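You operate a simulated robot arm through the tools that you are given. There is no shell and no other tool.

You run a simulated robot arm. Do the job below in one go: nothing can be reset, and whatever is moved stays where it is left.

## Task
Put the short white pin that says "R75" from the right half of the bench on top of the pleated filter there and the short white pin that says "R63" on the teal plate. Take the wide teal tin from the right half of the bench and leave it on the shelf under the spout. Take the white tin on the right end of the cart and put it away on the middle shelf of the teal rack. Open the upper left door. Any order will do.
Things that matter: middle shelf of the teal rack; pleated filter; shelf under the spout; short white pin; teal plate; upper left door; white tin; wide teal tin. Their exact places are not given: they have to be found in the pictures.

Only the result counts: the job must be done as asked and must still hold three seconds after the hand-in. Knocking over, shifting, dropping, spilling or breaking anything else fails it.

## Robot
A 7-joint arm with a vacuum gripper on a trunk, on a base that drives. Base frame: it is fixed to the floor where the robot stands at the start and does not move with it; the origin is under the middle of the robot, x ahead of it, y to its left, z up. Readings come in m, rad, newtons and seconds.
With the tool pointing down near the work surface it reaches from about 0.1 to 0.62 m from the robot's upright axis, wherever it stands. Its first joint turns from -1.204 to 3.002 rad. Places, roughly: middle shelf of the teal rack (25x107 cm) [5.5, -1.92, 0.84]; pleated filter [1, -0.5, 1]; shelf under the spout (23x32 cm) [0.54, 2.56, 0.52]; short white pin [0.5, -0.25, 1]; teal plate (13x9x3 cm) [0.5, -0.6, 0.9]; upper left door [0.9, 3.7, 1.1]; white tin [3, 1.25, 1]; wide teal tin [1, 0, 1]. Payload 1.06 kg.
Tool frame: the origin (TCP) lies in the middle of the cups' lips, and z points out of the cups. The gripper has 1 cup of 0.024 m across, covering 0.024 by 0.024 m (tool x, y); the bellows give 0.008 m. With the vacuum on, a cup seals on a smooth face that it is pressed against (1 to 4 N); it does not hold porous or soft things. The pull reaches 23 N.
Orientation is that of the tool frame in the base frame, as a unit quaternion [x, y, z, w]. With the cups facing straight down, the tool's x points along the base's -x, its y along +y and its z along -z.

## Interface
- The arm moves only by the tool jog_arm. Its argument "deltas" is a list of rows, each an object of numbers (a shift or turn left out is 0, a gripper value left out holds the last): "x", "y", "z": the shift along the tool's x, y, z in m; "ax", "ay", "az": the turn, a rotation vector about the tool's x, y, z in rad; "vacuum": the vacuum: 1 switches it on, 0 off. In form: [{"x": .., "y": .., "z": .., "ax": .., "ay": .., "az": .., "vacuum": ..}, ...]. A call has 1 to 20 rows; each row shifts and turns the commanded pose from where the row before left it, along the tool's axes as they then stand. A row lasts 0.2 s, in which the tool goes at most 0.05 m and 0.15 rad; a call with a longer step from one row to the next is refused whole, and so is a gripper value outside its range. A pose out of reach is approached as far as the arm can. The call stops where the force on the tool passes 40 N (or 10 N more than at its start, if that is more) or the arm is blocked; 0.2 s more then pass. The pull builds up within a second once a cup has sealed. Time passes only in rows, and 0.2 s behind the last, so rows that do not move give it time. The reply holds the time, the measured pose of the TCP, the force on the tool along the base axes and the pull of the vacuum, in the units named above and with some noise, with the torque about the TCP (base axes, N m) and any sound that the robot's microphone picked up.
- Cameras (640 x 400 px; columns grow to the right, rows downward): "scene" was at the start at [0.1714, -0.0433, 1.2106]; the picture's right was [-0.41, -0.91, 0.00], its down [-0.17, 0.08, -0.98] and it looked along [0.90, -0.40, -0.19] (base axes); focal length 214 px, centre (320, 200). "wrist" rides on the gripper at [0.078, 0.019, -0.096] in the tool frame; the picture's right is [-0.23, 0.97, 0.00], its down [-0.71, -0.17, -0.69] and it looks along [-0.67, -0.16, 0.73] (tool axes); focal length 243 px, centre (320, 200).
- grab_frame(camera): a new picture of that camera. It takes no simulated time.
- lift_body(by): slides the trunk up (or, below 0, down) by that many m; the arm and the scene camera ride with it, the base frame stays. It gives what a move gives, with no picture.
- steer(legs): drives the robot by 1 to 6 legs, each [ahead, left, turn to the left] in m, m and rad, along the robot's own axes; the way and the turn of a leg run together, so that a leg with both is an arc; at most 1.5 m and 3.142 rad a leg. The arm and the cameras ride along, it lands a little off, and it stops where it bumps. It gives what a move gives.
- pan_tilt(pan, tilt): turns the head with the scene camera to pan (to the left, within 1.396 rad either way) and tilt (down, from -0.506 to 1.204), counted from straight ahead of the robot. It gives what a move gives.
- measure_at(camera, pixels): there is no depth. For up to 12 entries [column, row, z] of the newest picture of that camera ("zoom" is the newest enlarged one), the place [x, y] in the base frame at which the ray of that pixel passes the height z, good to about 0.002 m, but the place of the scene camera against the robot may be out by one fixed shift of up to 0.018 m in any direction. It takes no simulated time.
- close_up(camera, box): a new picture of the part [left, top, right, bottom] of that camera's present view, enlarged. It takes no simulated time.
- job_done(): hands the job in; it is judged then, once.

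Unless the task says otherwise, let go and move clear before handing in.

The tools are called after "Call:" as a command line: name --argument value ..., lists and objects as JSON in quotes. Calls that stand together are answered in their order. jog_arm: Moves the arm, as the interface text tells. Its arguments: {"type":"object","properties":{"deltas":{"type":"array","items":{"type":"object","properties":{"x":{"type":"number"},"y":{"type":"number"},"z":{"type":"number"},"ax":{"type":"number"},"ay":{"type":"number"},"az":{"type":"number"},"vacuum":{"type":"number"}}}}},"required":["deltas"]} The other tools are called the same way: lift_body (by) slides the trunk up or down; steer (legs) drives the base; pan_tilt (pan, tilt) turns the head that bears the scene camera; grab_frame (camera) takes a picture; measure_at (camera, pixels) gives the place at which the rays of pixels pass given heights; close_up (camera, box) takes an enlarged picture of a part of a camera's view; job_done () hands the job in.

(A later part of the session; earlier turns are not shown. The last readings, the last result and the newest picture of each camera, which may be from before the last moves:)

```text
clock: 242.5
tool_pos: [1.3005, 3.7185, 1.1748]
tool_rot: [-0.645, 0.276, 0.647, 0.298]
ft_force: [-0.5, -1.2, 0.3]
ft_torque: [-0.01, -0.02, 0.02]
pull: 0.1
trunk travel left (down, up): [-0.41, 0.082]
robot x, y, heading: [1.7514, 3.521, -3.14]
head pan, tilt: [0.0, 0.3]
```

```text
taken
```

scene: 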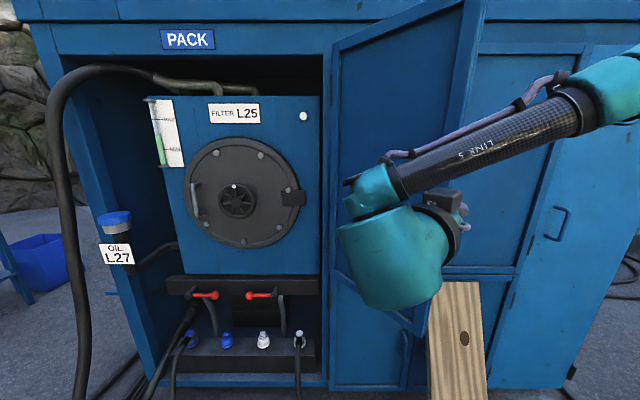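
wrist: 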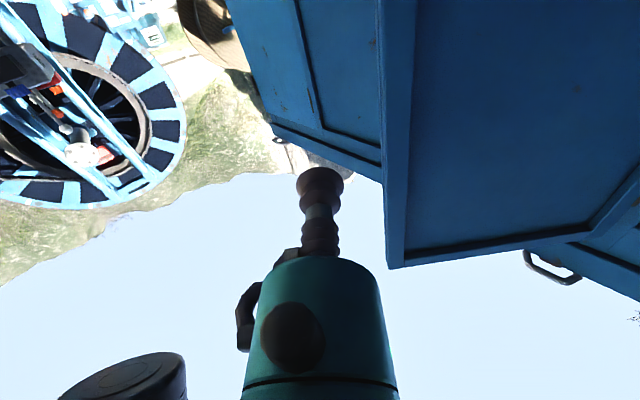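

The door stays about 50° open. I turn the tool back to face the cabinet, then shift right beyond the door's free edge.

Call:
jog_arm --deltas '[{"ax": -0.14}, {"ax": -0.14}, {"ax": -0.14}, {"ax": -0.14}, {"ax": -0.14}, {"ax": -0.14}, {"y": -0.04}, {"y": -0.04}, {"y": -0.04}, {"y": -0.04}, {"y": -0.04}, {"y": -0.04}, {}]'

Call:
grab_frame --camera "scene"

Call:
grab_frame --camera "wrist"

```text
clock: 245.3
tool_pos: [1.2971, 3.9564, 1.1844]
tool_rot: [0.711, 0.013, -0.703, -0.01]
ft_force: [-0.2, 0.6, -0.1]
ft_torque: [0.01, 0.06, 0.01]
pull: 0.1
trunk travel left (down, up): [-0.41, 0.082]
robot x, y, heading: [1.7496, 3.5235, -3.137]
head pan, tilt: [0.0, 0.3]
```

```text
taken
```

scene: 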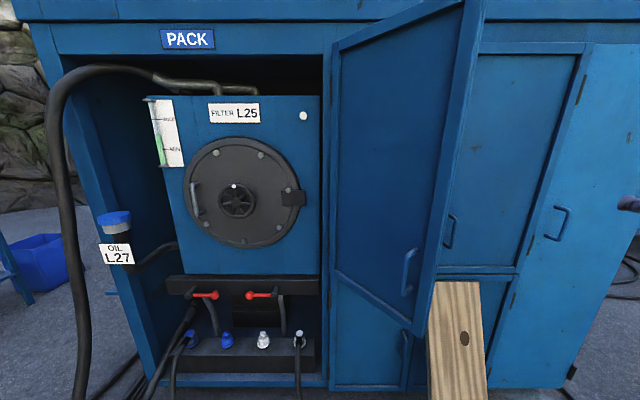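

```text
taken
```

wrist: 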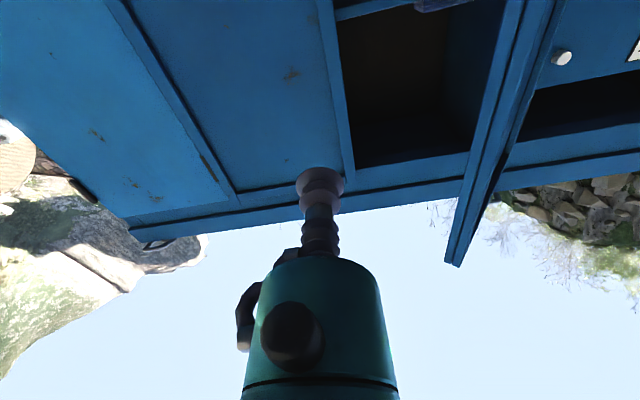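

The opening is visible behind the door and the tool is right of its free edge. I drive forward 0.2 m and extend so the gripper body is alongside the door edge.

Call:
steer --legs '[[0.2, 0.0, 0.0]]'

Call:
jog_arm --deltas '[{"z": 0.03}, {"z": 0.03}, {"y": 0.03}, {}]'

Call:
grab_frame --camera "scene"

Call:
grab_frame --camera "wrist"

```text
clock: 246.9
tool_pos: [1.097, 3.9544, 1.1831]
tool_rot: [0.712, 0.013, -0.702, -0.01]
ft_force: [0.3, 0.0, -0.4]
ft_torque: [0.0, 0.0, -0.03]
pull: 0.1
trunk travel left (down, up): [-0.41, 0.082]
robot x, y, heading: [1.5524, 3.5191, -3.137]
head pan, tilt: [0.0, 0.3]
```

```text
clock: 247.9
tool_pos: [1.0371, 3.9237, 1.1804]
tool_rot: [0.711, 0.013, -0.703, -0.008]
ft_force: [0.1, 0.1, 0.4]
ft_torque: [-0.01, 0.02, -0.02]
pull: 0.1
trunk travel left (down, up): [-0.41, 0.082]
robot x, y, heading: [1.5509, 3.5259, -3.133]
head pan, tilt: [0.0, 0.3]
```

```text
taken
```

scene: 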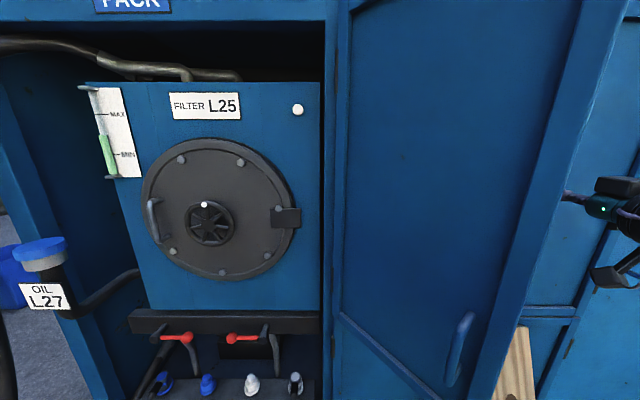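

```text
taken
```

wrist: 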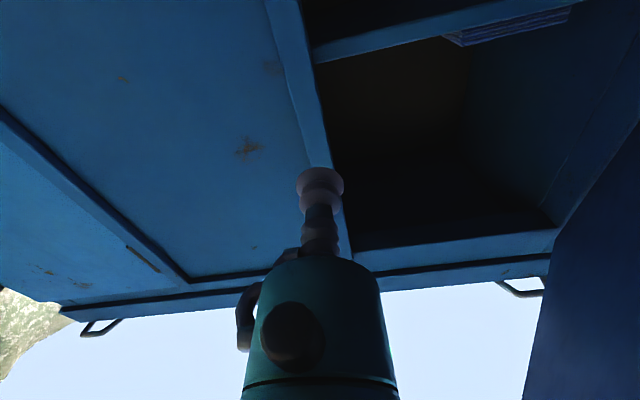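

I sweep left (−y) in steps, pushing the door's inner side with the gripper body.

Call:
jog_arm --deltas '[{"y": 0.02}, {"y": 0.02}, {"y": 0.02}, {"y": 0.015}, {"y": 0.015}, {"y": 0.015}, {}]'

Call:
grab_frame --camera "scene"

```text
clock: 249.5
tool_pos: [1.0375, 3.8196, 1.181]
tool_rot: [0.711, 0.014, -0.703, -0.008]
ft_force: [-0.1, -0.8, 0.0]
ft_torque: [0.01, 0.02, -0.01]
pull: 0.0
trunk travel left (down, up): [-0.41, 0.082]
robot x, y, heading: [1.55, 3.522, -3.136]
head pan, tilt: [0.0, 0.3]
```

```text
taken
```

scene: 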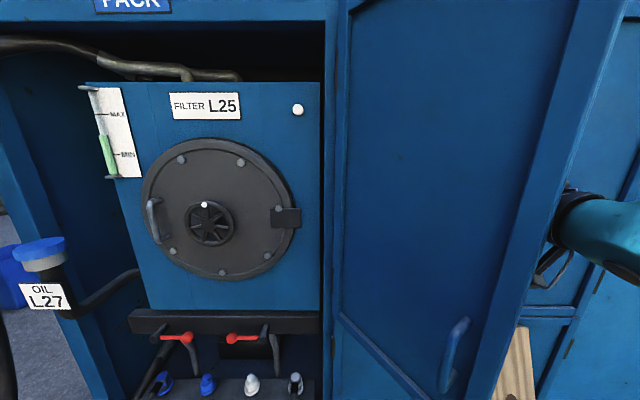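

Call:
jog_arm --deltas '[{"y": 0.015}, {"y": 0.015}, {"y": 0.015}, {"y": 0.015}, {}]'

Call:
grab_frame --camera "scene"

```text
clock: 250.7
tool_pos: [1.0447, 3.7609, 1.1776]
tool_rot: [0.71, 0.013, -0.704, -0.008]
ft_force: [-0.5, 1.0, 0.1]
ft_torque: [0.01, -0.01, 0.01]
pull: 0.0
trunk travel left (down, up): [-0.41, 0.082]
robot x, y, heading: [1.5537, 3.5235, -3.139]
head pan, tilt: [0.0, 0.3]
```

```text
taken
```

scene: 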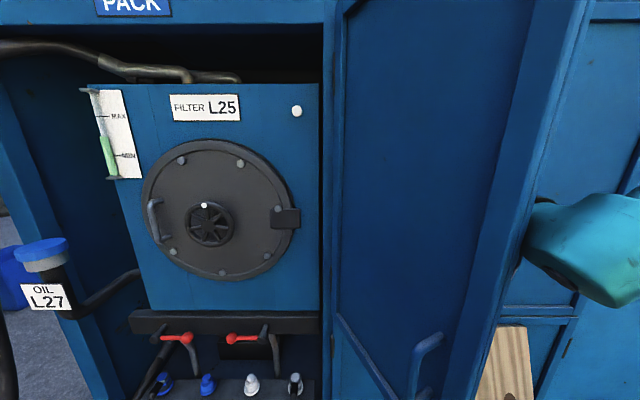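

The door moves on under the push. I continue leftwards.

Call:
jog_arm --deltas '[{"y": 0.015}, {"y": 0.015}, {"y": 0.015}, {"y": 0.015}, {"y": 0.015}, {}]'

Call:
grab_frame --camera "scene"

Call:
grab_frame --camera "wrist"

```text
clock: 252.3
tool_pos: [1.0555, 3.6824, 1.1765]
tool_rot: [0.71, 0.022, -0.704, -0.003]
ft_force: [0.2, -1.2, -1.0]
ft_torque: [0.0, 0.03, 0.03]
pull: 0.0
trunk travel left (down, up): [-0.41, 0.082]
robot x, y, heading: [1.5553, 3.524, -3.136]
head pan, tilt: [0.0, 0.3]
stopped in row 6: the arm was blocked; the commanded pose is now the measured one
```

```text
taken
```

scene: 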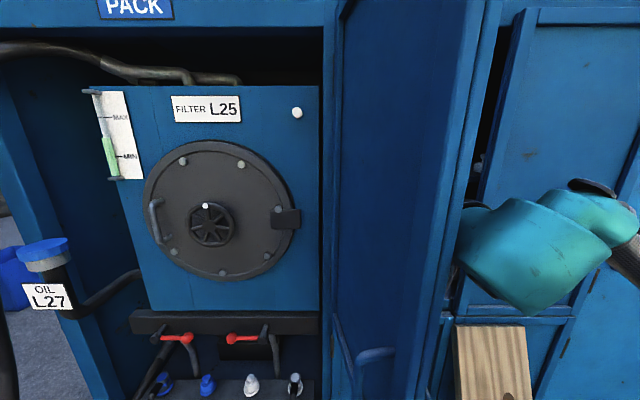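

```text
taken
```

wrist: 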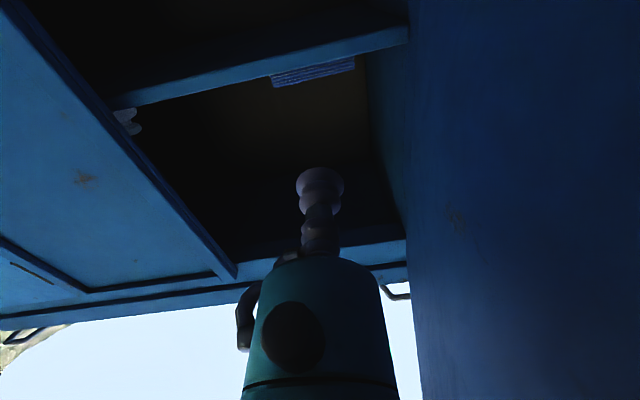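

The arm is blocked with the door at about 70°, the wide wrist now bearing on the door edge. I turn the tool so that its tip points more to the left, giving the wrist room, and push with the tip on the inner face.

Call:
jog_arm --deltas '[{"y": -0.01}, {"ax": -0.1}, {"ax": -0.1}, {"ax": -0.1}, {"ax": -0.1}, {}]'

Call:
jog_arm --deltas '[{"y": 0.0138, "z": 0.0058}, {"y": 0.0138, "z": 0.0058}, {"y": 0.0138, "z": 0.0058}, {"y": 0.0138, "z": 0.0058}, {}]'

Call:
grab_frame --camera "scene"

Call:
grab_frame --camera "wrist"

```text
clock: 253.7
tool_pos: [1.0479, 3.6879, 1.1727]
tool_rot: [0.697, 0.166, -0.683, 0.143]
ft_force: [-0.7, -1.1, 0.4]
ft_torque: [0.02, 0.0, -0.02]
pull: 0.0
trunk travel left (down, up): [-0.41, 0.082]
robot x, y, heading: [1.556, 3.522, -3.143]
head pan, tilt: [0.0, 0.3]
```

```text
clock: 254.9
tool_pos: [1.0506, 3.6282, 1.1709]
tool_rot: [0.697, 0.166, -0.683, 0.142]
ft_force: [-0.4, 0.7, 0.5]
ft_torque: [0.02, -0.05, 0.05]
pull: 0.0
trunk travel left (down, up): [-0.41, 0.082]
robot x, y, heading: [1.5516, 3.5205, -3.139]
head pan, tilt: [0.0, 0.3]
```

```text
taken
```

scene: 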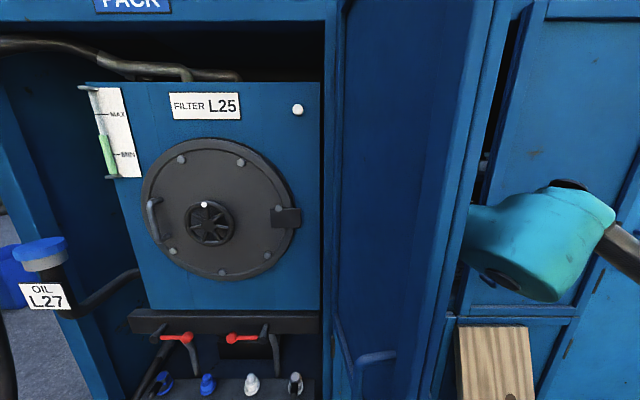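

```text
taken
```

wrist: 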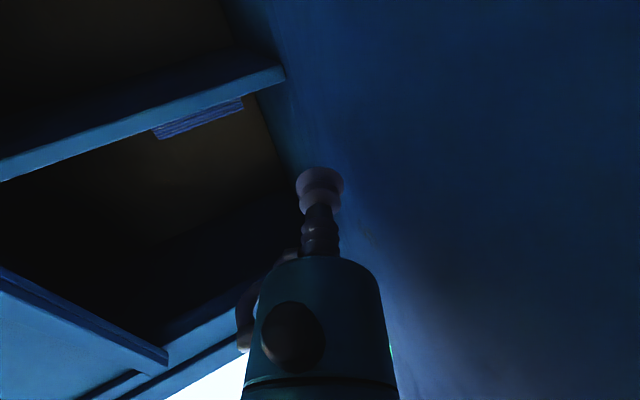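

Call:
jog_arm --deltas '[{"y": 0.0138, "z": 0.0058}, {"y": 0.0138, "z": 0.0058}, {"y": 0.0138, "z": 0.0058}, {"y": 0.0138, "z": 0.0058}, {}]'

Call:
grab_frame --camera "scene"

```text
clock: 256.1
tool_pos: [1.0532, 3.5673, 1.1693]
tool_rot: [0.697, 0.165, -0.683, 0.143]
ft_force: [-1.1, 0.8, -1.0]
ft_torque: [0.0, 0.01, 0.03]
pull: 0.1
trunk travel left (down, up): [-0.41, 0.082]
robot x, y, heading: [1.5552, 3.5221, -3.141]
head pan, tilt: [0.0, 0.3]
```

```text
taken
```

scene: 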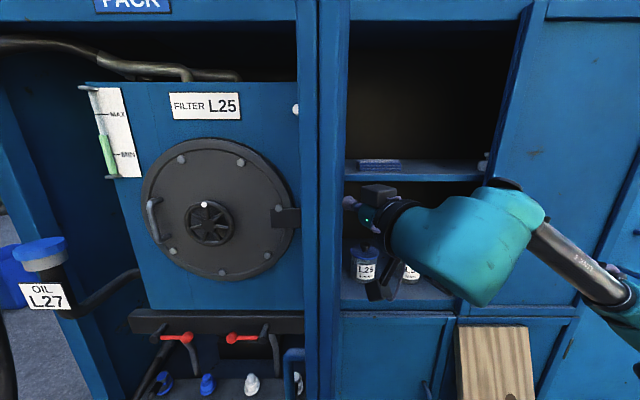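

The door stands about 90° open, its edge toward the camera (col ≈305), contents undisturbed. I free the tool to the right slightly, then back the robot away.

Call:
jog_arm --deltas '[{"y": -0.0184, "z": -0.0078}, {"y": -0.0184, "z": -0.0078}, {"y": -0.0184, "z": -0.0078}, {}]'

Call:
steer --legs '[[-0.3, 0.0, 0.0]]'

Call:
grab_frame --camera "scene"

```text
clock: 257.1
tool_pos: [1.0511, 3.6256, 1.1704]
tool_rot: [0.697, 0.166, -0.683, 0.142]
ft_force: [-0.2, 0.0, 0.1]
ft_torque: [0.03, 0.02, 0.0]
pull: 0.1
trunk travel left (down, up): [-0.41, 0.082]
robot x, y, heading: [1.5508, 3.5247, -3.135]
head pan, tilt: [0.0, 0.3]
```

```text
clock: 259.1
tool_pos: [1.3411, 3.6246, 1.1724]
tool_rot: [0.696, 0.169, -0.682, 0.145]
ft_force: [0.1, -1.0, 0.5]
ft_torque: [-0.01, -0.04, 0.0]
pull: 0.0
trunk travel left (down, up): [-0.41, 0.082]
robot x, y, heading: [1.8423, 3.5257, -3.134]
head pan, tilt: [0.0, 0.3]
```

```text
taken
```

scene: 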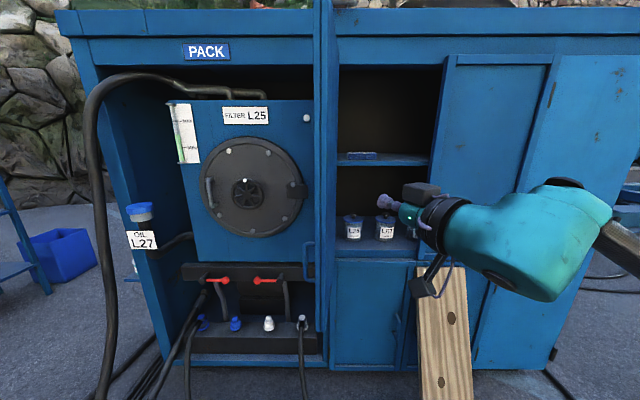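

Door is open and the plank still stands. I turn the tool back to pointing down before driving to the cart.

Call:
jog_arm --deltas '[{"ax": 0.1}, {"ax": 0.1}, {"ax": 0.1}, {"ax": 0.1}, {"ay": 0.15}, {"ay": 0.15}, {"ay": 0.15}, {"ay": 0.15}, {"ay": 0.15}, {"ay": 0.15}, {"ay": 0.15}, {"ay": 0.15}, {"ay": 0.15}, {"ay": 0.15}, {"ay": 0.06}, {}]'

Call:
steer --legs '[[-0.3, 0.0, 0.0], [0.0, 0.0, 1.57]]'

Call:
grab_frame --camera "scene"

```text
clock: 262.5
tool_pos: [1.3404, 3.6251, 1.1718]
tool_rot: [1.0, 0.023, 0.0, -0.018]
ft_force: [0.1, -0.2, 1.0]
ft_torque: [-0.01, 0.0, 0.03]
pull: 0.1
trunk travel left (down, up): [-0.41, 0.082]
robot x, y, heading: [1.846, 3.5232, -3.134]
head pan, tilt: [0.0, 0.3]
```

```text
clock: 268.4
tool_pos: [2.0512, 3.0225, 1.1703]
tool_rot: [0.687, 0.727, -0.012, -0.013]
ft_force: [0.1, -0.7, 0.1]
ft_torque: [-0.01, 0.04, -0.04]
pull: 0.0
trunk travel left (down, up): [-0.41, 0.082]
robot x, y, heading: [2.1446, 3.5228, -1.547]
head pan, tilt: [0.0, 0.3]
```

```text
taken
```

scene: 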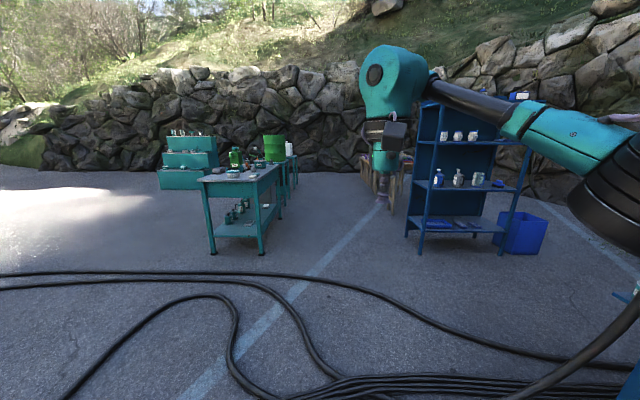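

Facing −y now: the cart is at (240,200) and the teal stepped rack at (190,160). I zoom on both.

Call:
close_up --camera "scene" --box '[190, 140, 300, 260]'

Call:
close_up --camera "scene" --box '[140, 120, 240, 200]'

Call:
measure_at --camera "scene" --pixels '[[213, 254, 0.0], [262, 255, 0.0], [279, 218, 0.0], [199, 181, 0.85], [258, 180, 0.85], [233, 175, 0.88], [167, 165, 0.84], [220, 165, 0.84], [163, 190, 0.0], [186, 189, 0.0]]'

```text
3.33 times, centred on (245, 200) of scene
```

zoom: 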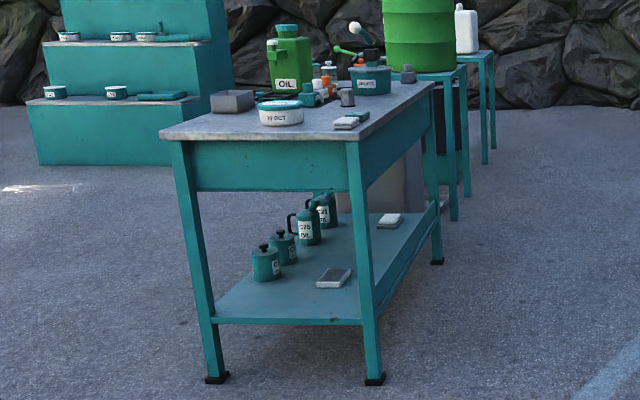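

```text
5.00 times, centred on (190, 160) of scene
```

zoom: 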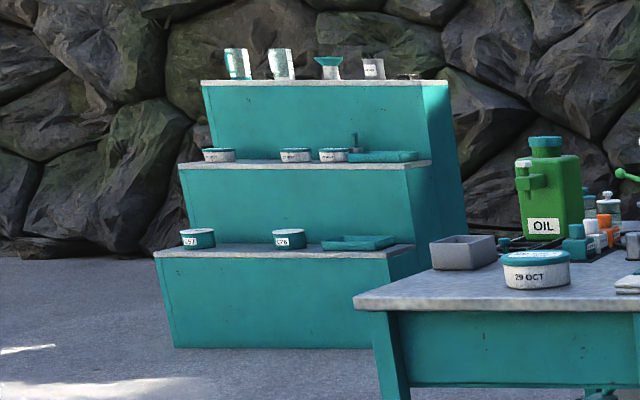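

```text
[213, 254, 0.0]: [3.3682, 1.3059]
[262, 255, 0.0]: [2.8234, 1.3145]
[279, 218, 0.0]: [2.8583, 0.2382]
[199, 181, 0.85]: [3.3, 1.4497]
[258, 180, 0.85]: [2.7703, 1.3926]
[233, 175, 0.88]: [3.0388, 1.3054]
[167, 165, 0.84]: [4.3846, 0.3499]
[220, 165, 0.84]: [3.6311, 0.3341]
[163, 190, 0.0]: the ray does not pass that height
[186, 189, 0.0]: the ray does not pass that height
```

The white tin ("29 OCT", teal lid) stands on the near end of the cart at about (3.05, 1.25); the rack's middle shelf holds three like tins and a tray. I drive to stand at the cart's end facing −y.

Call:
steer --legs '[[0.8, 0.43, -0.024], [0.8, 0.45, 0.0]]'

Call:
pan_tilt --pan 0.0 --tilt 0.5

Call:
grab_frame --camera "scene"

Call:
grab_frame --camera "wrist"

```text
clock: 277.7
tool_pos: [2.9163, 1.4074, 1.1707]
tool_rot: [0.698, 0.716, -0.012, -0.013]
ft_force: [-0.6, -0.1, -0.2]
ft_torque: [0.03, -0.02, 0.03]
pull: 0.0
trunk travel left (down, up): [-0.41, 0.082]
robot x, y, heading: [3.0258, 1.9089, -1.581]
head pan, tilt: [0.0, 0.3]
```

```text
clock: 278.4
tool_pos: [2.9174, 1.4075, 1.1699]
tool_rot: [0.698, 0.716, -0.013, -0.013]
ft_force: [0.2, 0.1, -0.1]
ft_torque: [-0.02, -0.01, -0.01]
pull: 0.0
trunk travel left (down, up): [-0.41, 0.082]
robot x, y, heading: [3.0273, 1.9096, -1.577]
head pan, tilt: [0.0, 0.499]
```

```text
taken
```

scene: 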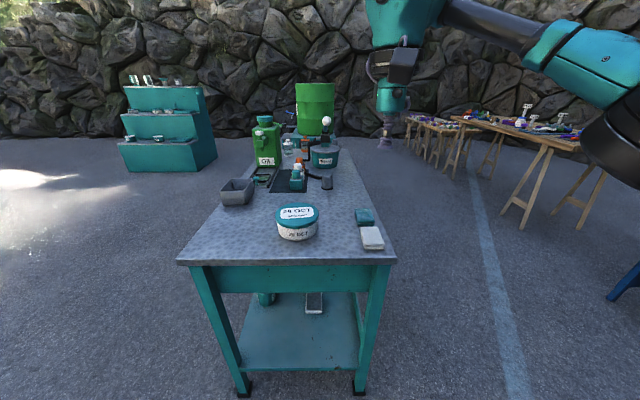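

```text
taken
```

wrist: 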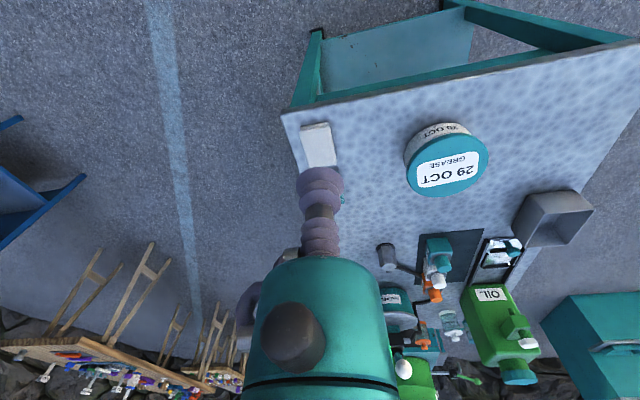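

The tin's lid is at wrist (446,172) and scene (296,217). I measure it at several heights.

Call:
measure_at --camera "wrist" --pixels '[[446, 170, 0.88], [446, 170, 0.92], [446, 170, 0.96]]'

Call:
measure_at --camera "scene" --pixels '[[296, 217, 0.88], [296, 217, 0.92], [296, 217, 0.96], [180, 262, 0.87], [397, 262, 0.87]]'

Call:
close_up --camera "scene" --box '[210, 130, 410, 270]'

```text
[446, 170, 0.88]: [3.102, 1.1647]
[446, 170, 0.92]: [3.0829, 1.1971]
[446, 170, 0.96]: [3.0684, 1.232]
```

```text
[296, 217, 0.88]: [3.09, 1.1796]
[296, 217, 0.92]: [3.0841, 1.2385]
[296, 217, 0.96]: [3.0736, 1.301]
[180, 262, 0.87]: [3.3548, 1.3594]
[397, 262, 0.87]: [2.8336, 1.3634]
```

```text
2.86 times, centred on (310, 200) of scene
```

zoom: 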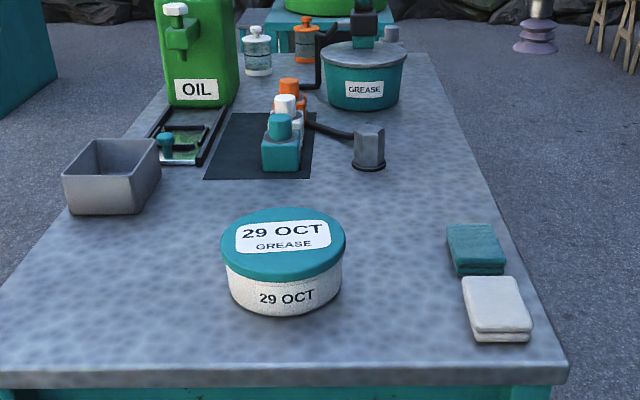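

The lid top is at about (3.095, 1.175, 0.885). I drive 0.17 m closer, straighten the tool's small tilt, and bring it over towards the tin.

Call:
steer --legs '[[0.17, 0.0, 0.0]]'

Call:
jog_arm --deltas '[{"ax": -0.035, "y": 0.02}, {"y": 0.04}, {"y": 0.04}, {"y": 0.04}, {"y": 0.035}, {"z": 0.04}, {"z": 0.04}, {"z": 0.04}, {}]'

Call:
grab_frame --camera "wrist"

Call:
grab_frame --camera "scene"

```text
clock: 279.9
tool_pos: [2.9154, 1.2391, 1.1702]
tool_rot: [0.697, 0.717, -0.013, -0.012]
ft_force: [-0.2, -1.1, 0.0]
ft_torque: [-0.01, -0.02, -0.01]
pull: 0.0
trunk travel left (down, up): [-0.41, 0.082]
robot x, y, heading: [3.0284, 1.7423, -1.573]
head pan, tilt: [0.0, 0.499]
```

```text
clock: 281.9
tool_pos: [3.0928, 1.2423, 1.0491]
tool_rot: [0.698, 0.716, 0.0, -0.001]
ft_force: [-0.1, -0.2, -0.1]
ft_torque: [0.01, 0.01, -0.02]
pull: 0.0
trunk travel left (down, up): [-0.41, 0.082]
robot x, y, heading: [3.0248, 1.7421, -1.578]
head pan, tilt: [0.0, 0.499]
```

```text
taken
```

wrist: 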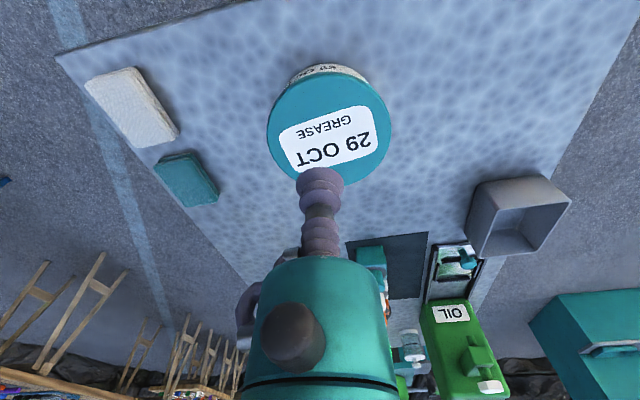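

```text
taken
```

scene: 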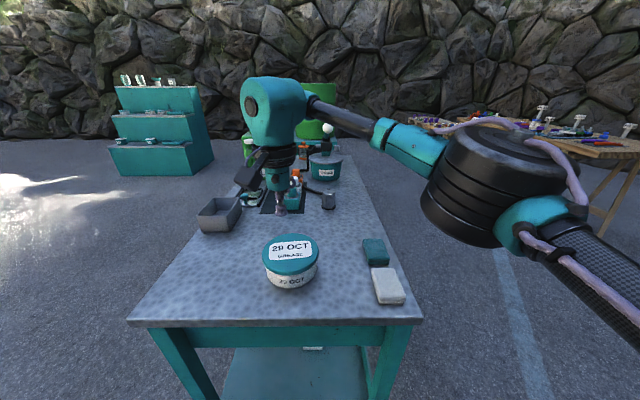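

Call:
measure_at --camera "wrist" --pixels '[[329, 128, 0.87], [329, 128, 0.89], [329, 128, 0.91], [267, 124, 0.89], [391, 128, 0.89]]'

Call:
measure_at --camera "scene" --pixels '[[290, 256, 0.87], [290, 256, 0.89], [290, 256, 0.91], [291, 286, 0.85]]'

Call:
close_up --camera "wrist" --box '[230, 40, 430, 200]'

```text
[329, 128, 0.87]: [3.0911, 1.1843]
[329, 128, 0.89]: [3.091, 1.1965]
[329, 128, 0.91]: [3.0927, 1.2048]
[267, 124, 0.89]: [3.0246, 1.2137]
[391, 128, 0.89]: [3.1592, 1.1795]
```

```text
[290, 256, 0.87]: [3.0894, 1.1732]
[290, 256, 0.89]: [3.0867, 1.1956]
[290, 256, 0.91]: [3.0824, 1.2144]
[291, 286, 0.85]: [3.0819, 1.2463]
```

```text
2.50 times, centred on (330, 120) of wrist
```

zoom: 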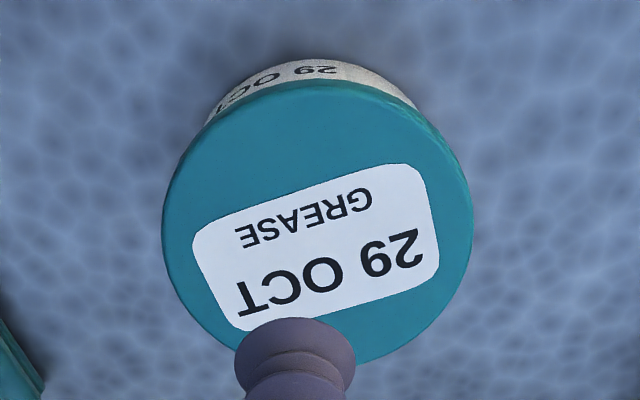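

The lid centre is at about (3.091, 1.20). I move over it, lower to ≈0.955 and check.

Call:
jog_arm --deltas '[{"x": -0.042, "y": -0.002}, {"z": 0.04}, {"z": 0.04}, {"z": 0.014}, {}]'

Call:
grab_frame --camera "wrist"

Call:
close_up --camera "scene" --box '[220, 180, 380, 310]'

```text
clock: 283.1
tool_pos: [3.0905, 1.2035, 0.9532]
tool_rot: [0.698, 0.716, 0.001, -0.001]
ft_force: [0.7, 0.0, 0.0]
ft_torque: [0.0, 0.0, -0.02]
pull: 0.1
trunk travel left (down, up): [-0.41, 0.082]
robot x, y, heading: [3.0268, 1.7441, -1.583]
head pan, tilt: [0.0, 0.499]
```

```text
taken
```

wrist: 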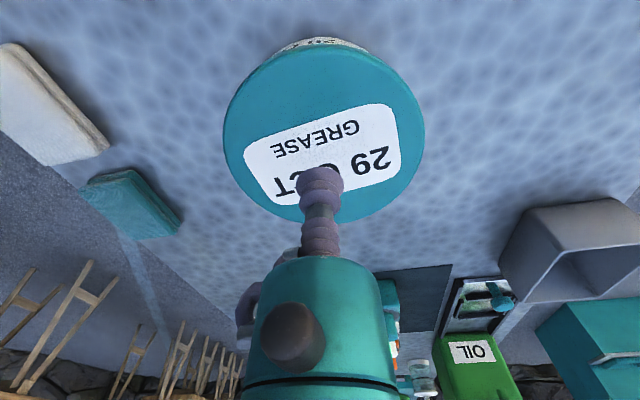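

```text
3.08 times, centred on (300, 245) of scene
```

zoom: 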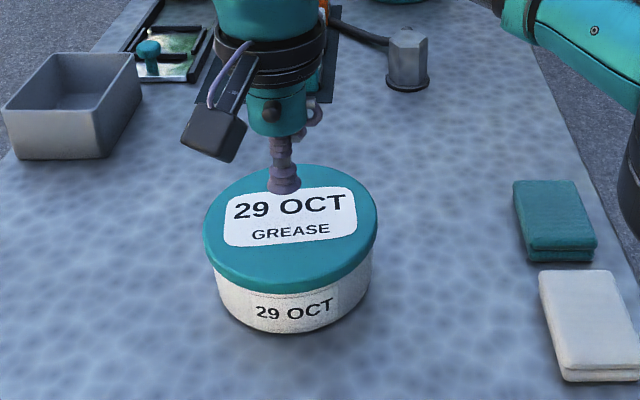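

To seal inside the label rather than across its edge I shift 8 mm forward. This time I'll press first and switch the vacuum on afterwards, so the lid isn't jerked off.

Call:
jog_arm --deltas '[{"x": -0.008, "y": 0.001}, {"z": 0.01}, {"z": 0.01}, {}]'

Call:
close_up --camera "wrist" --box '[200, 40, 440, 240]'

Call:
jog_arm --deltas '[{"z": 0.004}, {"z": 0.004}, {}]'

Call:
jog_arm --deltas '[{"z": 0.003}, {}]'

Call:
jog_arm --deltas '[{"z": 0.003}, {}]'

```text
clock: 284.1
tool_pos: [3.0919, 1.1947, 0.9362]
tool_rot: [0.698, 0.716, 0.0, 0.0]
ft_force: [0.2, -0.6, 0.0]
ft_torque: [0.0, 0.0, 0.0]
pull: 0.0
trunk travel left (down, up): [-0.41, 0.082]
robot x, y, heading: [3.0229, 1.7411, -1.575]
head pan, tilt: [0.0, 0.499]
```

```text
2.00 times, centred on (320, 140) of wrist
```

zoom: 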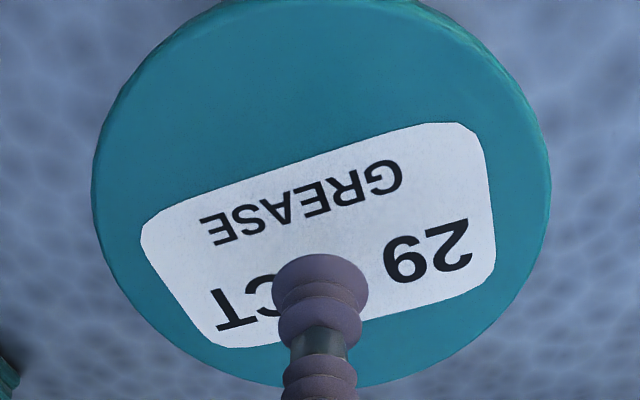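

```text
clock: 284.9
tool_pos: [3.0913, 1.1945, 0.9282]
tool_rot: [0.698, 0.716, 0.001, -0.001]
ft_force: [0.7, 0.3, -1.0]
ft_torque: [-0.02, 0.03, -0.02]
pull: 0.1
trunk travel left (down, up): [-0.41, 0.082]
robot x, y, heading: [3.0246, 1.745, -1.581]
head pan, tilt: [0.0, 0.499]
```

```text
clock: 285.5
tool_pos: [3.092, 1.1945, 0.926]
tool_rot: [0.698, 0.716, 0.0, 0.0]
ft_force: [0.6, 0.4, -0.1]
ft_torque: [0.0, 0.01, 0.04]
pull: 0.1
trunk travel left (down, up): [-0.41, 0.082]
robot x, y, heading: [3.0278, 1.7384, -1.58]
head pan, tilt: [0.0, 0.499]
```

```text
clock: 286.1
tool_pos: [3.0932, 1.1953, 0.9221]
tool_rot: [0.698, 0.716, 0.001, -0.001]
ft_force: [0.4, 0.9, -0.3]
ft_torque: [0.02, 0.0, -0.02]
pull: 0.0
trunk travel left (down, up): [-0.41, 0.082]
robot x, y, heading: [3.0262, 1.7423, -1.576]
head pan, tilt: [0.0, 0.499]
```

Call:
jog_arm --deltas '[{"z": 0.003}, {}]'

Call:
jog_arm --deltas '[{"z": 0.003}, {}]'

Call:
jog_arm --deltas '[{"z": 0.002}, {}]'

Call:
close_up --camera "wrist" --box '[200, 40, 440, 240]'

```text
clock: 286.7
tool_pos: [3.0914, 1.1938, 0.919]
tool_rot: [0.698, 0.716, 0.001, -0.001]
ft_force: [-0.6, 0.4, -0.4]
ft_torque: [0.0, 0.03, 0.01]
pull: 0.1
trunk travel left (down, up): [-0.41, 0.082]
robot x, y, heading: [3.0243, 1.7417, -1.58]
head pan, tilt: [0.0, 0.499]
```

```text
clock: 287.3
tool_pos: [3.0912, 1.1951, 0.9161]
tool_rot: [0.698, 0.716, 0.001, -0.001]
ft_force: [-0.5, 0.3, 0.1]
ft_torque: [-0.02, 0.02, 0.02]
pull: 0.0
trunk travel left (down, up): [-0.41, 0.082]
robot x, y, heading: [3.0227, 1.7395, -1.584]
head pan, tilt: [0.0, 0.499]
```

```text
clock: 287.9
tool_pos: [3.0925, 1.1957, 0.9141]
tool_rot: [0.697, 0.717, 0.001, 0.0]
ft_force: [-0.3, 0.0, 0.1]
ft_torque: [0.0, 0.0, 0.02]
pull: 0.1
trunk travel left (down, up): [-0.41, 0.082]
robot x, y, heading: [3.0246, 1.741, -1.581]
head pan, tilt: [0.0, 0.499]
```

```text
2.00 times, centred on (320, 140) of wrist
```

zoom: 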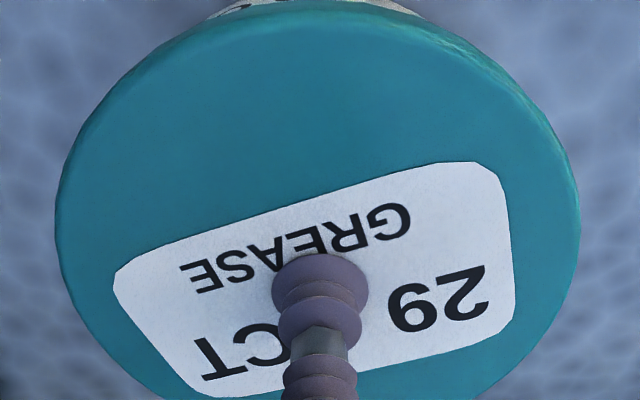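

Call:
jog_arm --deltas '[{"z": 0.002}, {}]'

Call:
jog_arm --deltas '[{"z": 0.002}, {}]'

Call:
jog_arm --deltas '[{"z": 0.002}, {}]'

Call:
jog_arm --deltas '[{"z": 0.002}, {}]'

```text
clock: 288.5
tool_pos: [3.092, 1.1953, 0.9129]
tool_rot: [0.698, 0.716, 0.001, 0.0]
ft_force: [-0.4, -0.1, 0.4]
ft_torque: [0.0, 0.01, 0.01]
pull: 0.1
trunk travel left (down, up): [-0.41, 0.082]
robot x, y, heading: [3.0289, 1.7399, -1.584]
head pan, tilt: [0.0, 0.499]
```

```text
clock: 289.1
tool_pos: [3.0903, 1.1947, 0.9083]
tool_rot: [0.698, 0.716, 0.0, -0.001]
ft_force: [0.3, -0.7, 1.7]
ft_torque: [-0.03, 0.01, 0.01]
pull: 0.0
trunk travel left (down, up): [-0.41, 0.082]
robot x, y, heading: [3.0269, 1.7429, -1.578]
head pan, tilt: [0.0, 0.499]
```

```text
clock: 289.7
tool_pos: [3.0921, 1.1953, 0.9076]
tool_rot: [0.698, 0.716, 0.0, -0.001]
ft_force: [0.9, 0.3, 3.2]
ft_torque: [0.01, 0.02, 0.0]
pull: 0.1
trunk travel left (down, up): [-0.41, 0.082]
robot x, y, heading: [3.028, 1.7393, -1.578]
head pan, tilt: [0.0, 0.499]
```

```text
clock: 290.3
tool_pos: [3.0906, 1.1941, 0.9049]
tool_rot: [0.698, 0.716, 0.001, -0.001]
ft_force: [1.5, 0.1, 5.7]
ft_torque: [0.07, 0.05, 0.01]
pull: 0.0
trunk travel left (down, up): [-0.41, 0.082]
robot x, y, heading: [3.0254, 1.7434, -1.575]
head pan, tilt: [0.0, 0.499]
```

Touching at ≈0.910, 5.7 N at 0.905. I compress a bit more, then switch on the vacuum.

Call:
jog_arm --deltas '[{"z": 0.002}, {"z": 0.001}, {}]'

Call:
jog_arm --deltas '[{"vacuum": 1}, {}, {}, {}, {}, {}]'

```text
clock: 291.1
tool_pos: [3.0916, 1.1947, 0.9048]
tool_rot: [0.697, 0.717, 0.0, -0.001]
ft_force: [1.0, -3.1, 16.8]
ft_torque: [0.06, 0.06, 0.0]
pull: 0.1
trunk travel left (down, up): [-0.41, 0.082]
robot x, y, heading: [3.0256, 1.7432, -1.582]
head pan, tilt: [0.0, 0.499]
```

```text
clock: 292.5
tool_pos: [3.0895, 1.1942, 0.9037]
tool_rot: [0.698, 0.716, 0.0, 0.0]
ft_force: [1.8, -6.8, 24.0]
ft_torque: [0.15, 0.03, 0.0]
pull: 23.1
trunk travel left (down, up): [-0.41, 0.082]
robot x, y, heading: [3.0275, 1.7392, -1.576]
head pan, tilt: [0.0, 0.499]
```

No snap this time and the seal is 23 N. I ease up in 1 mm steps and watch for the tin's weight.

Call:
jog_arm --deltas '[{"z": -0.001}, {"z": -0.001}, {"z": -0.001}, {"z": -0.001}, {}]'

Call:
jog_arm --deltas '[{"z": -0.001}, {"z": -0.001}, {"z": -0.001}, {}]'

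Call:
close_up --camera "scene" --box '[220, 180, 380, 310]'

```text
clock: 293.7
tool_pos: [3.0898, 1.1955, 0.9047]
tool_rot: [0.699, 0.716, 0.001, -0.002]
ft_force: [0.1, 0.1, 0.5]
ft_torque: [0.06, 0.01, 0.01]
pull: 22.8
trunk travel left (down, up): [-0.41, 0.082]
robot x, y, heading: [3.0241, 1.7435, -1.58]
head pan, tilt: [0.0, 0.499]
```

```text
clock: 294.7
tool_pos: [3.091, 1.1943, 0.9087]
tool_rot: [0.698, 0.716, 0.001, -0.001]
ft_force: [-0.7, 1.0, -5.1]
ft_torque: [0.03, -0.02, 0.01]
pull: 22.7
trunk travel left (down, up): [-0.41, 0.082]
robot x, y, heading: [3.0289, 1.7422, -1.579]
head pan, tilt: [0.0, 0.499]
```

```text
3.08 times, centred on (300, 245) of scene
```

zoom: 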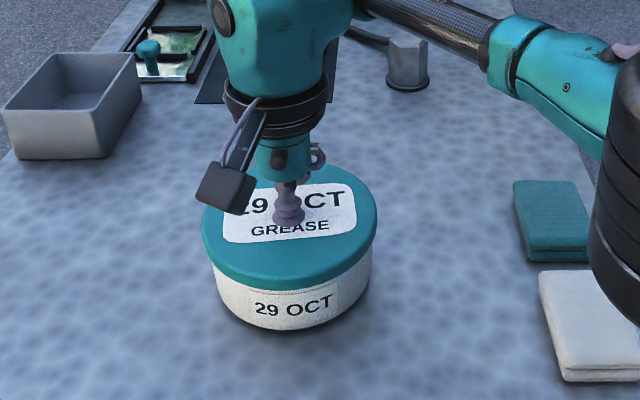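

Call:
jog_arm --deltas '[{"z": -0.001}, {"z": -0.002}, {"z": -0.002}, {}]'

Call:
close_up --camera "scene" --box '[240, 200, 350, 300]'

```text
clock: 295.7
tool_pos: [3.09, 1.1949, 0.9138]
tool_rot: [0.698, 0.716, 0.001, 0.0]
ft_force: [-0.1, 0.2, -5.0]
ft_torque: [0.03, 0.01, 0.0]
pull: 23.5
trunk travel left (down, up): [-0.41, 0.082]
robot x, y, heading: [3.026, 1.7418, -1.582]
head pan, tilt: [0.0, 0.499]
```

```text
4.00 times, centred on (295, 250) of scene
```

zoom: 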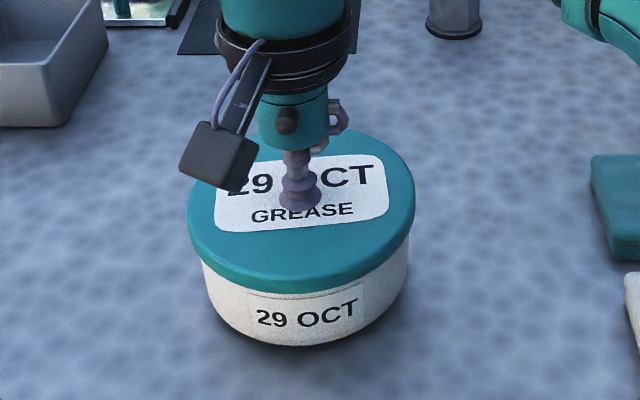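

The whole tin hangs (−5 N, lid tight). I lift it to about 1.04.

Call:
jog_arm --deltas '[{"z": -0.003}, {"z": -0.006}, {"z": -0.01}, {"z": -0.015}, {"z": -0.02}, {"z": -0.02}, {"z": -0.02}, {"z": -0.015}, {"z": -0.01}, {"z": -0.005}, {}]'

Call:
grab_frame --camera "scene"

Call:
close_up --camera "scene" --box '[80, 60, 240, 190]'

```text
clock: 298.1
tool_pos: [3.0904, 1.1945, 1.0383]
tool_rot: [0.698, 0.716, 0.001, -0.001]
ft_force: [0.4, -0.6, -5.8]
ft_torque: [0.03, 0.02, -0.03]
pull: 23.3
trunk travel left (down, up): [-0.41, 0.082]
robot x, y, heading: [3.0248, 1.743, -1.584]
head pan, tilt: [0.0, 0.499]
```

```text
taken
```

scene: 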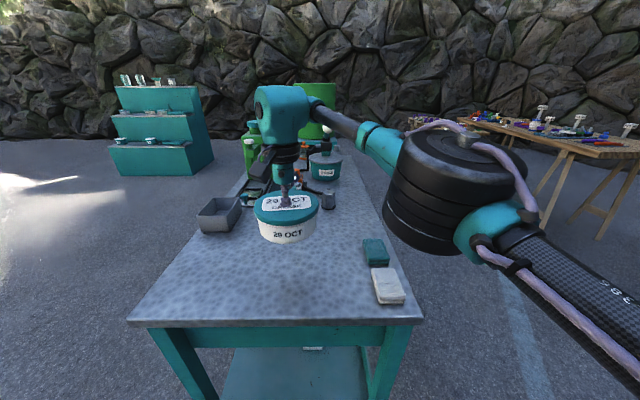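

```text
3.08 times, centred on (160, 125) of scene
```

zoom: 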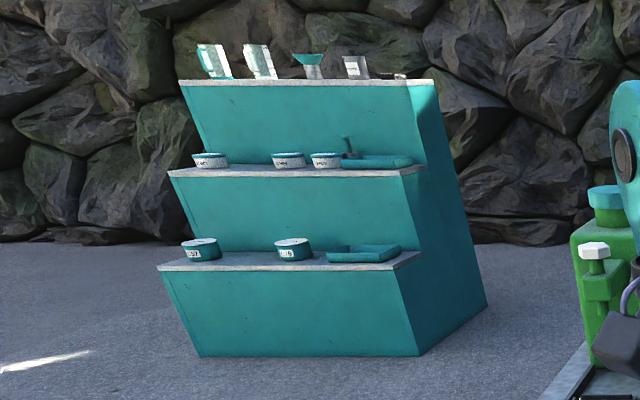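

The rack's middle shelf has a free gap between its leftmost tin and the next pair. I back off from the cart, raise the trunk, and drive left and then toward the rack.

Call:
lift_body --by 0.07

Call:
steer --legs '[[-0.4, 0.0, 0.0], [0.0, 1.4, 0.0], [0.0, 1.2, 0.0]]'

Call:
grab_frame --camera "scene"

```text
clock: 299.2
tool_pos: [3.0907, 1.2095, 1.1697]
tool_rot: [0.697, 0.715, -0.041, 0.039]
ft_force: [-0.1, 0.2, -5.4]
ft_torque: [0.06, 0.01, -0.01]
pull: 22.6
trunk travel left (down, up): [-0.48, 0.012]
robot x, y, heading: [3.0256, 1.7443, -1.582]
head pan, tilt: [0.0, 0.499]
```

```text
clock: 323.9
tool_pos: [5.6441, 1.5085, 1.1717]
tool_rot: [0.715, 0.697, -0.043, 0.039]
ft_force: [0.1, 0.4, -4.4]
ft_torque: [0.08, -0.01, 0.0]
pull: 23.1
trunk travel left (down, up): [-0.48, 0.012]
robot x, y, heading: [5.6096, 2.0434, -1.631]
head pan, tilt: [0.0, 0.499]
```

```text
taken
```

scene: 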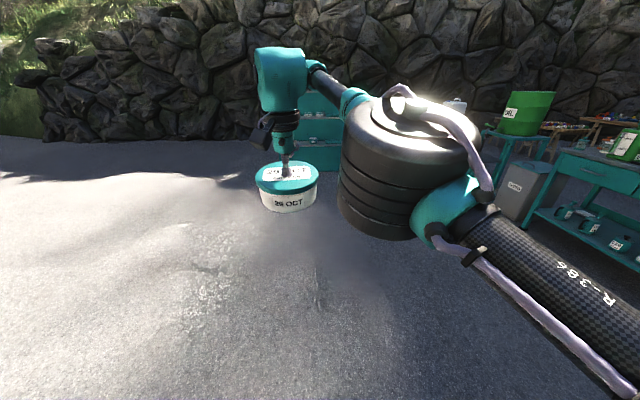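

The lift left the tool tilted about 0.116 rad (it was near its height limit), so I lower the tool a little and straighten it, then correct the heading.

Call:
jog_arm --deltas '[{"z": 0.02}, {"z": 0.02}, {"z": 0.02, "ay": 0.03}, {"z": 0.01, "ay": 0.03}, {"ay": 0.03}, {"ay": 0.026}, {}]'

Call:
steer --legs '[[0.0, 0.0, 0.06], [1.2, 0.0, 0.0]]'

Call:
pan_tilt --pan 0.2 --tilt 0.35

Call:
grab_frame --camera "scene"

```text
clock: 325.5
tool_pos: [5.6399, 1.512, 1.1039]
tool_rot: [0.716, 0.698, -0.002, -0.001]
ft_force: [-0.3, -0.9, -6.6]
ft_torque: [0.02, 0.0, -0.04]
pull: 23.4
out of reach, approached as far as the arm can: row 4, 6
trunk travel left (down, up): [-0.48, 0.012]
robot x, y, heading: [5.609, 2.0478, -1.634]
head pan, tilt: [0.0, 0.499]
```

```text
clock: 332.2
tool_pos: [5.6963, 0.2861, 1.1041]
tool_rot: [0.687, 0.726, -0.002, -0.001]
ft_force: [0.6, -0.3, -6.0]
ft_torque: [0.05, 0.01, 0.01]
pull: 22.6
trunk travel left (down, up): [-0.48, 0.012]
robot x, y, heading: [5.6188, 0.8124, -1.558]
head pan, tilt: [0.0, 0.499]
```

```text
clock: 332.9
tool_pos: [5.6974, 0.2865, 1.1031]
tool_rot: [0.687, 0.727, -0.002, -0.002]
ft_force: [0.3, 0.0, -5.2]
ft_torque: [-0.02, -0.01, -0.01]
pull: 23.1
trunk travel left (down, up): [-0.48, 0.012]
robot x, y, heading: [5.6162, 0.8091, -1.551]
head pan, tilt: [0.201, 0.351]
```

```text
taken
```

scene: 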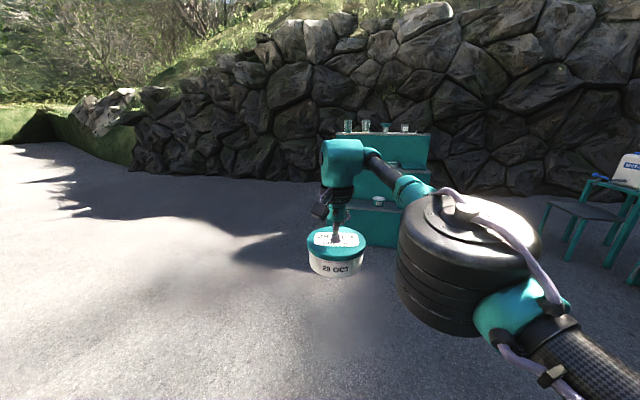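

The rack is nearly straight ahead. I drive 1.1 m on and look again.

Call:
steer --legs '[[1.1, 0.0, -0.015]]'

Call:
pan_tilt --pan 0.1 --tilt 0.45

Call:
grab_frame --camera "scene"

Call:
grab_frame --camera "wrist"

```text
clock: 338.7
tool_pos: [5.7056, -0.8586, 1.1036]
tool_rot: [0.691, 0.722, -0.002, -0.002]
ft_force: [-0.1, 1.1, -5.1]
ft_torque: [0.06, 0.02, 0.0]
pull: 23.4
trunk travel left (down, up): [-0.48, 0.012]
robot x, y, heading: [5.6391, -0.3288, -1.56]
head pan, tilt: [0.201, 0.351]
```

```text
clock: 339.4
tool_pos: [5.7059, -0.8578, 1.1029]
tool_rot: [0.692, 0.722, -0.002, -0.001]
ft_force: [0.5, 0.2, -5.8]
ft_torque: [0.05, 0.0, -0.03]
pull: 22.2
trunk travel left (down, up): [-0.48, 0.012]
robot x, y, heading: [5.6361, -0.3293, -1.561]
head pan, tilt: [0.099, 0.45]
```

```text
taken
```

scene: 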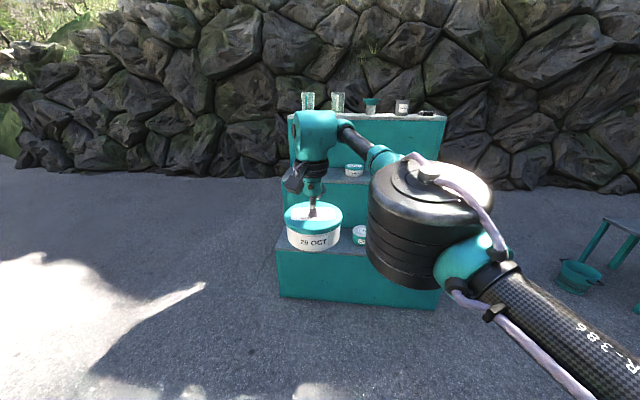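

```text
taken
```

wrist: 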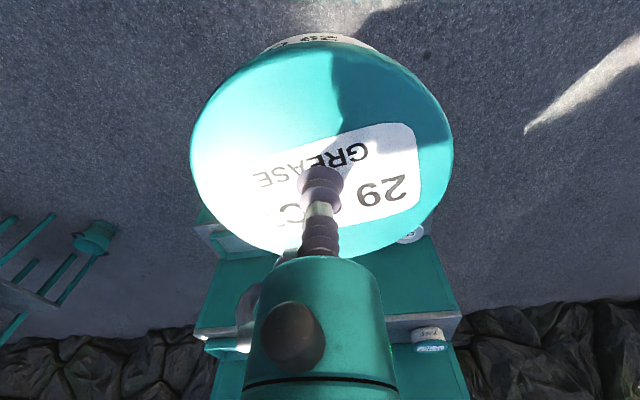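

Rack base front corners at (281,297) and (437,308). I measure those and the visible shelf edges.

Call:
measure_at --camera "scene" --pixels '[[281, 297, 0.0], [437, 308, 0.0], [277, 244, 0.5], [283, 181, 0.84], [289, 115, 1.2], [447, 118, 1.2], [354, 171, 0.9], [359, 237, 0.5]]'

Call:
close_up --camera "scene" --box '[260, 80, 460, 320]'

```text
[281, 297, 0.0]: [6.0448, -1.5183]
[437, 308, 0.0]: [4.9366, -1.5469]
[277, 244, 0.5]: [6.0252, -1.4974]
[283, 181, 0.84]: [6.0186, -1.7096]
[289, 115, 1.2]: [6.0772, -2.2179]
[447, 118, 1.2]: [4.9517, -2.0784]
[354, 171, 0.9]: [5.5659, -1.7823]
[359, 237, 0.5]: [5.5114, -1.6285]
```

```text
1.67 times, centred on (360, 200) of scene
```

zoom: 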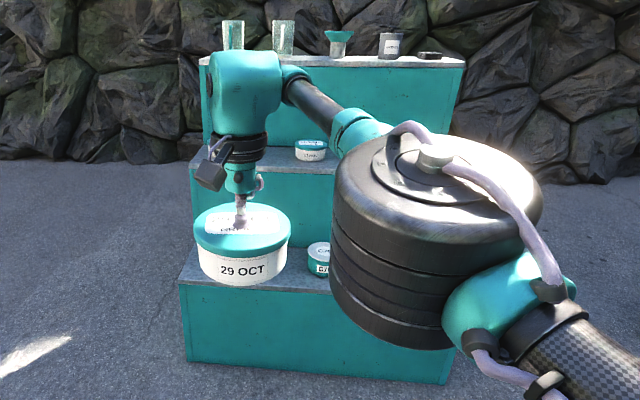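

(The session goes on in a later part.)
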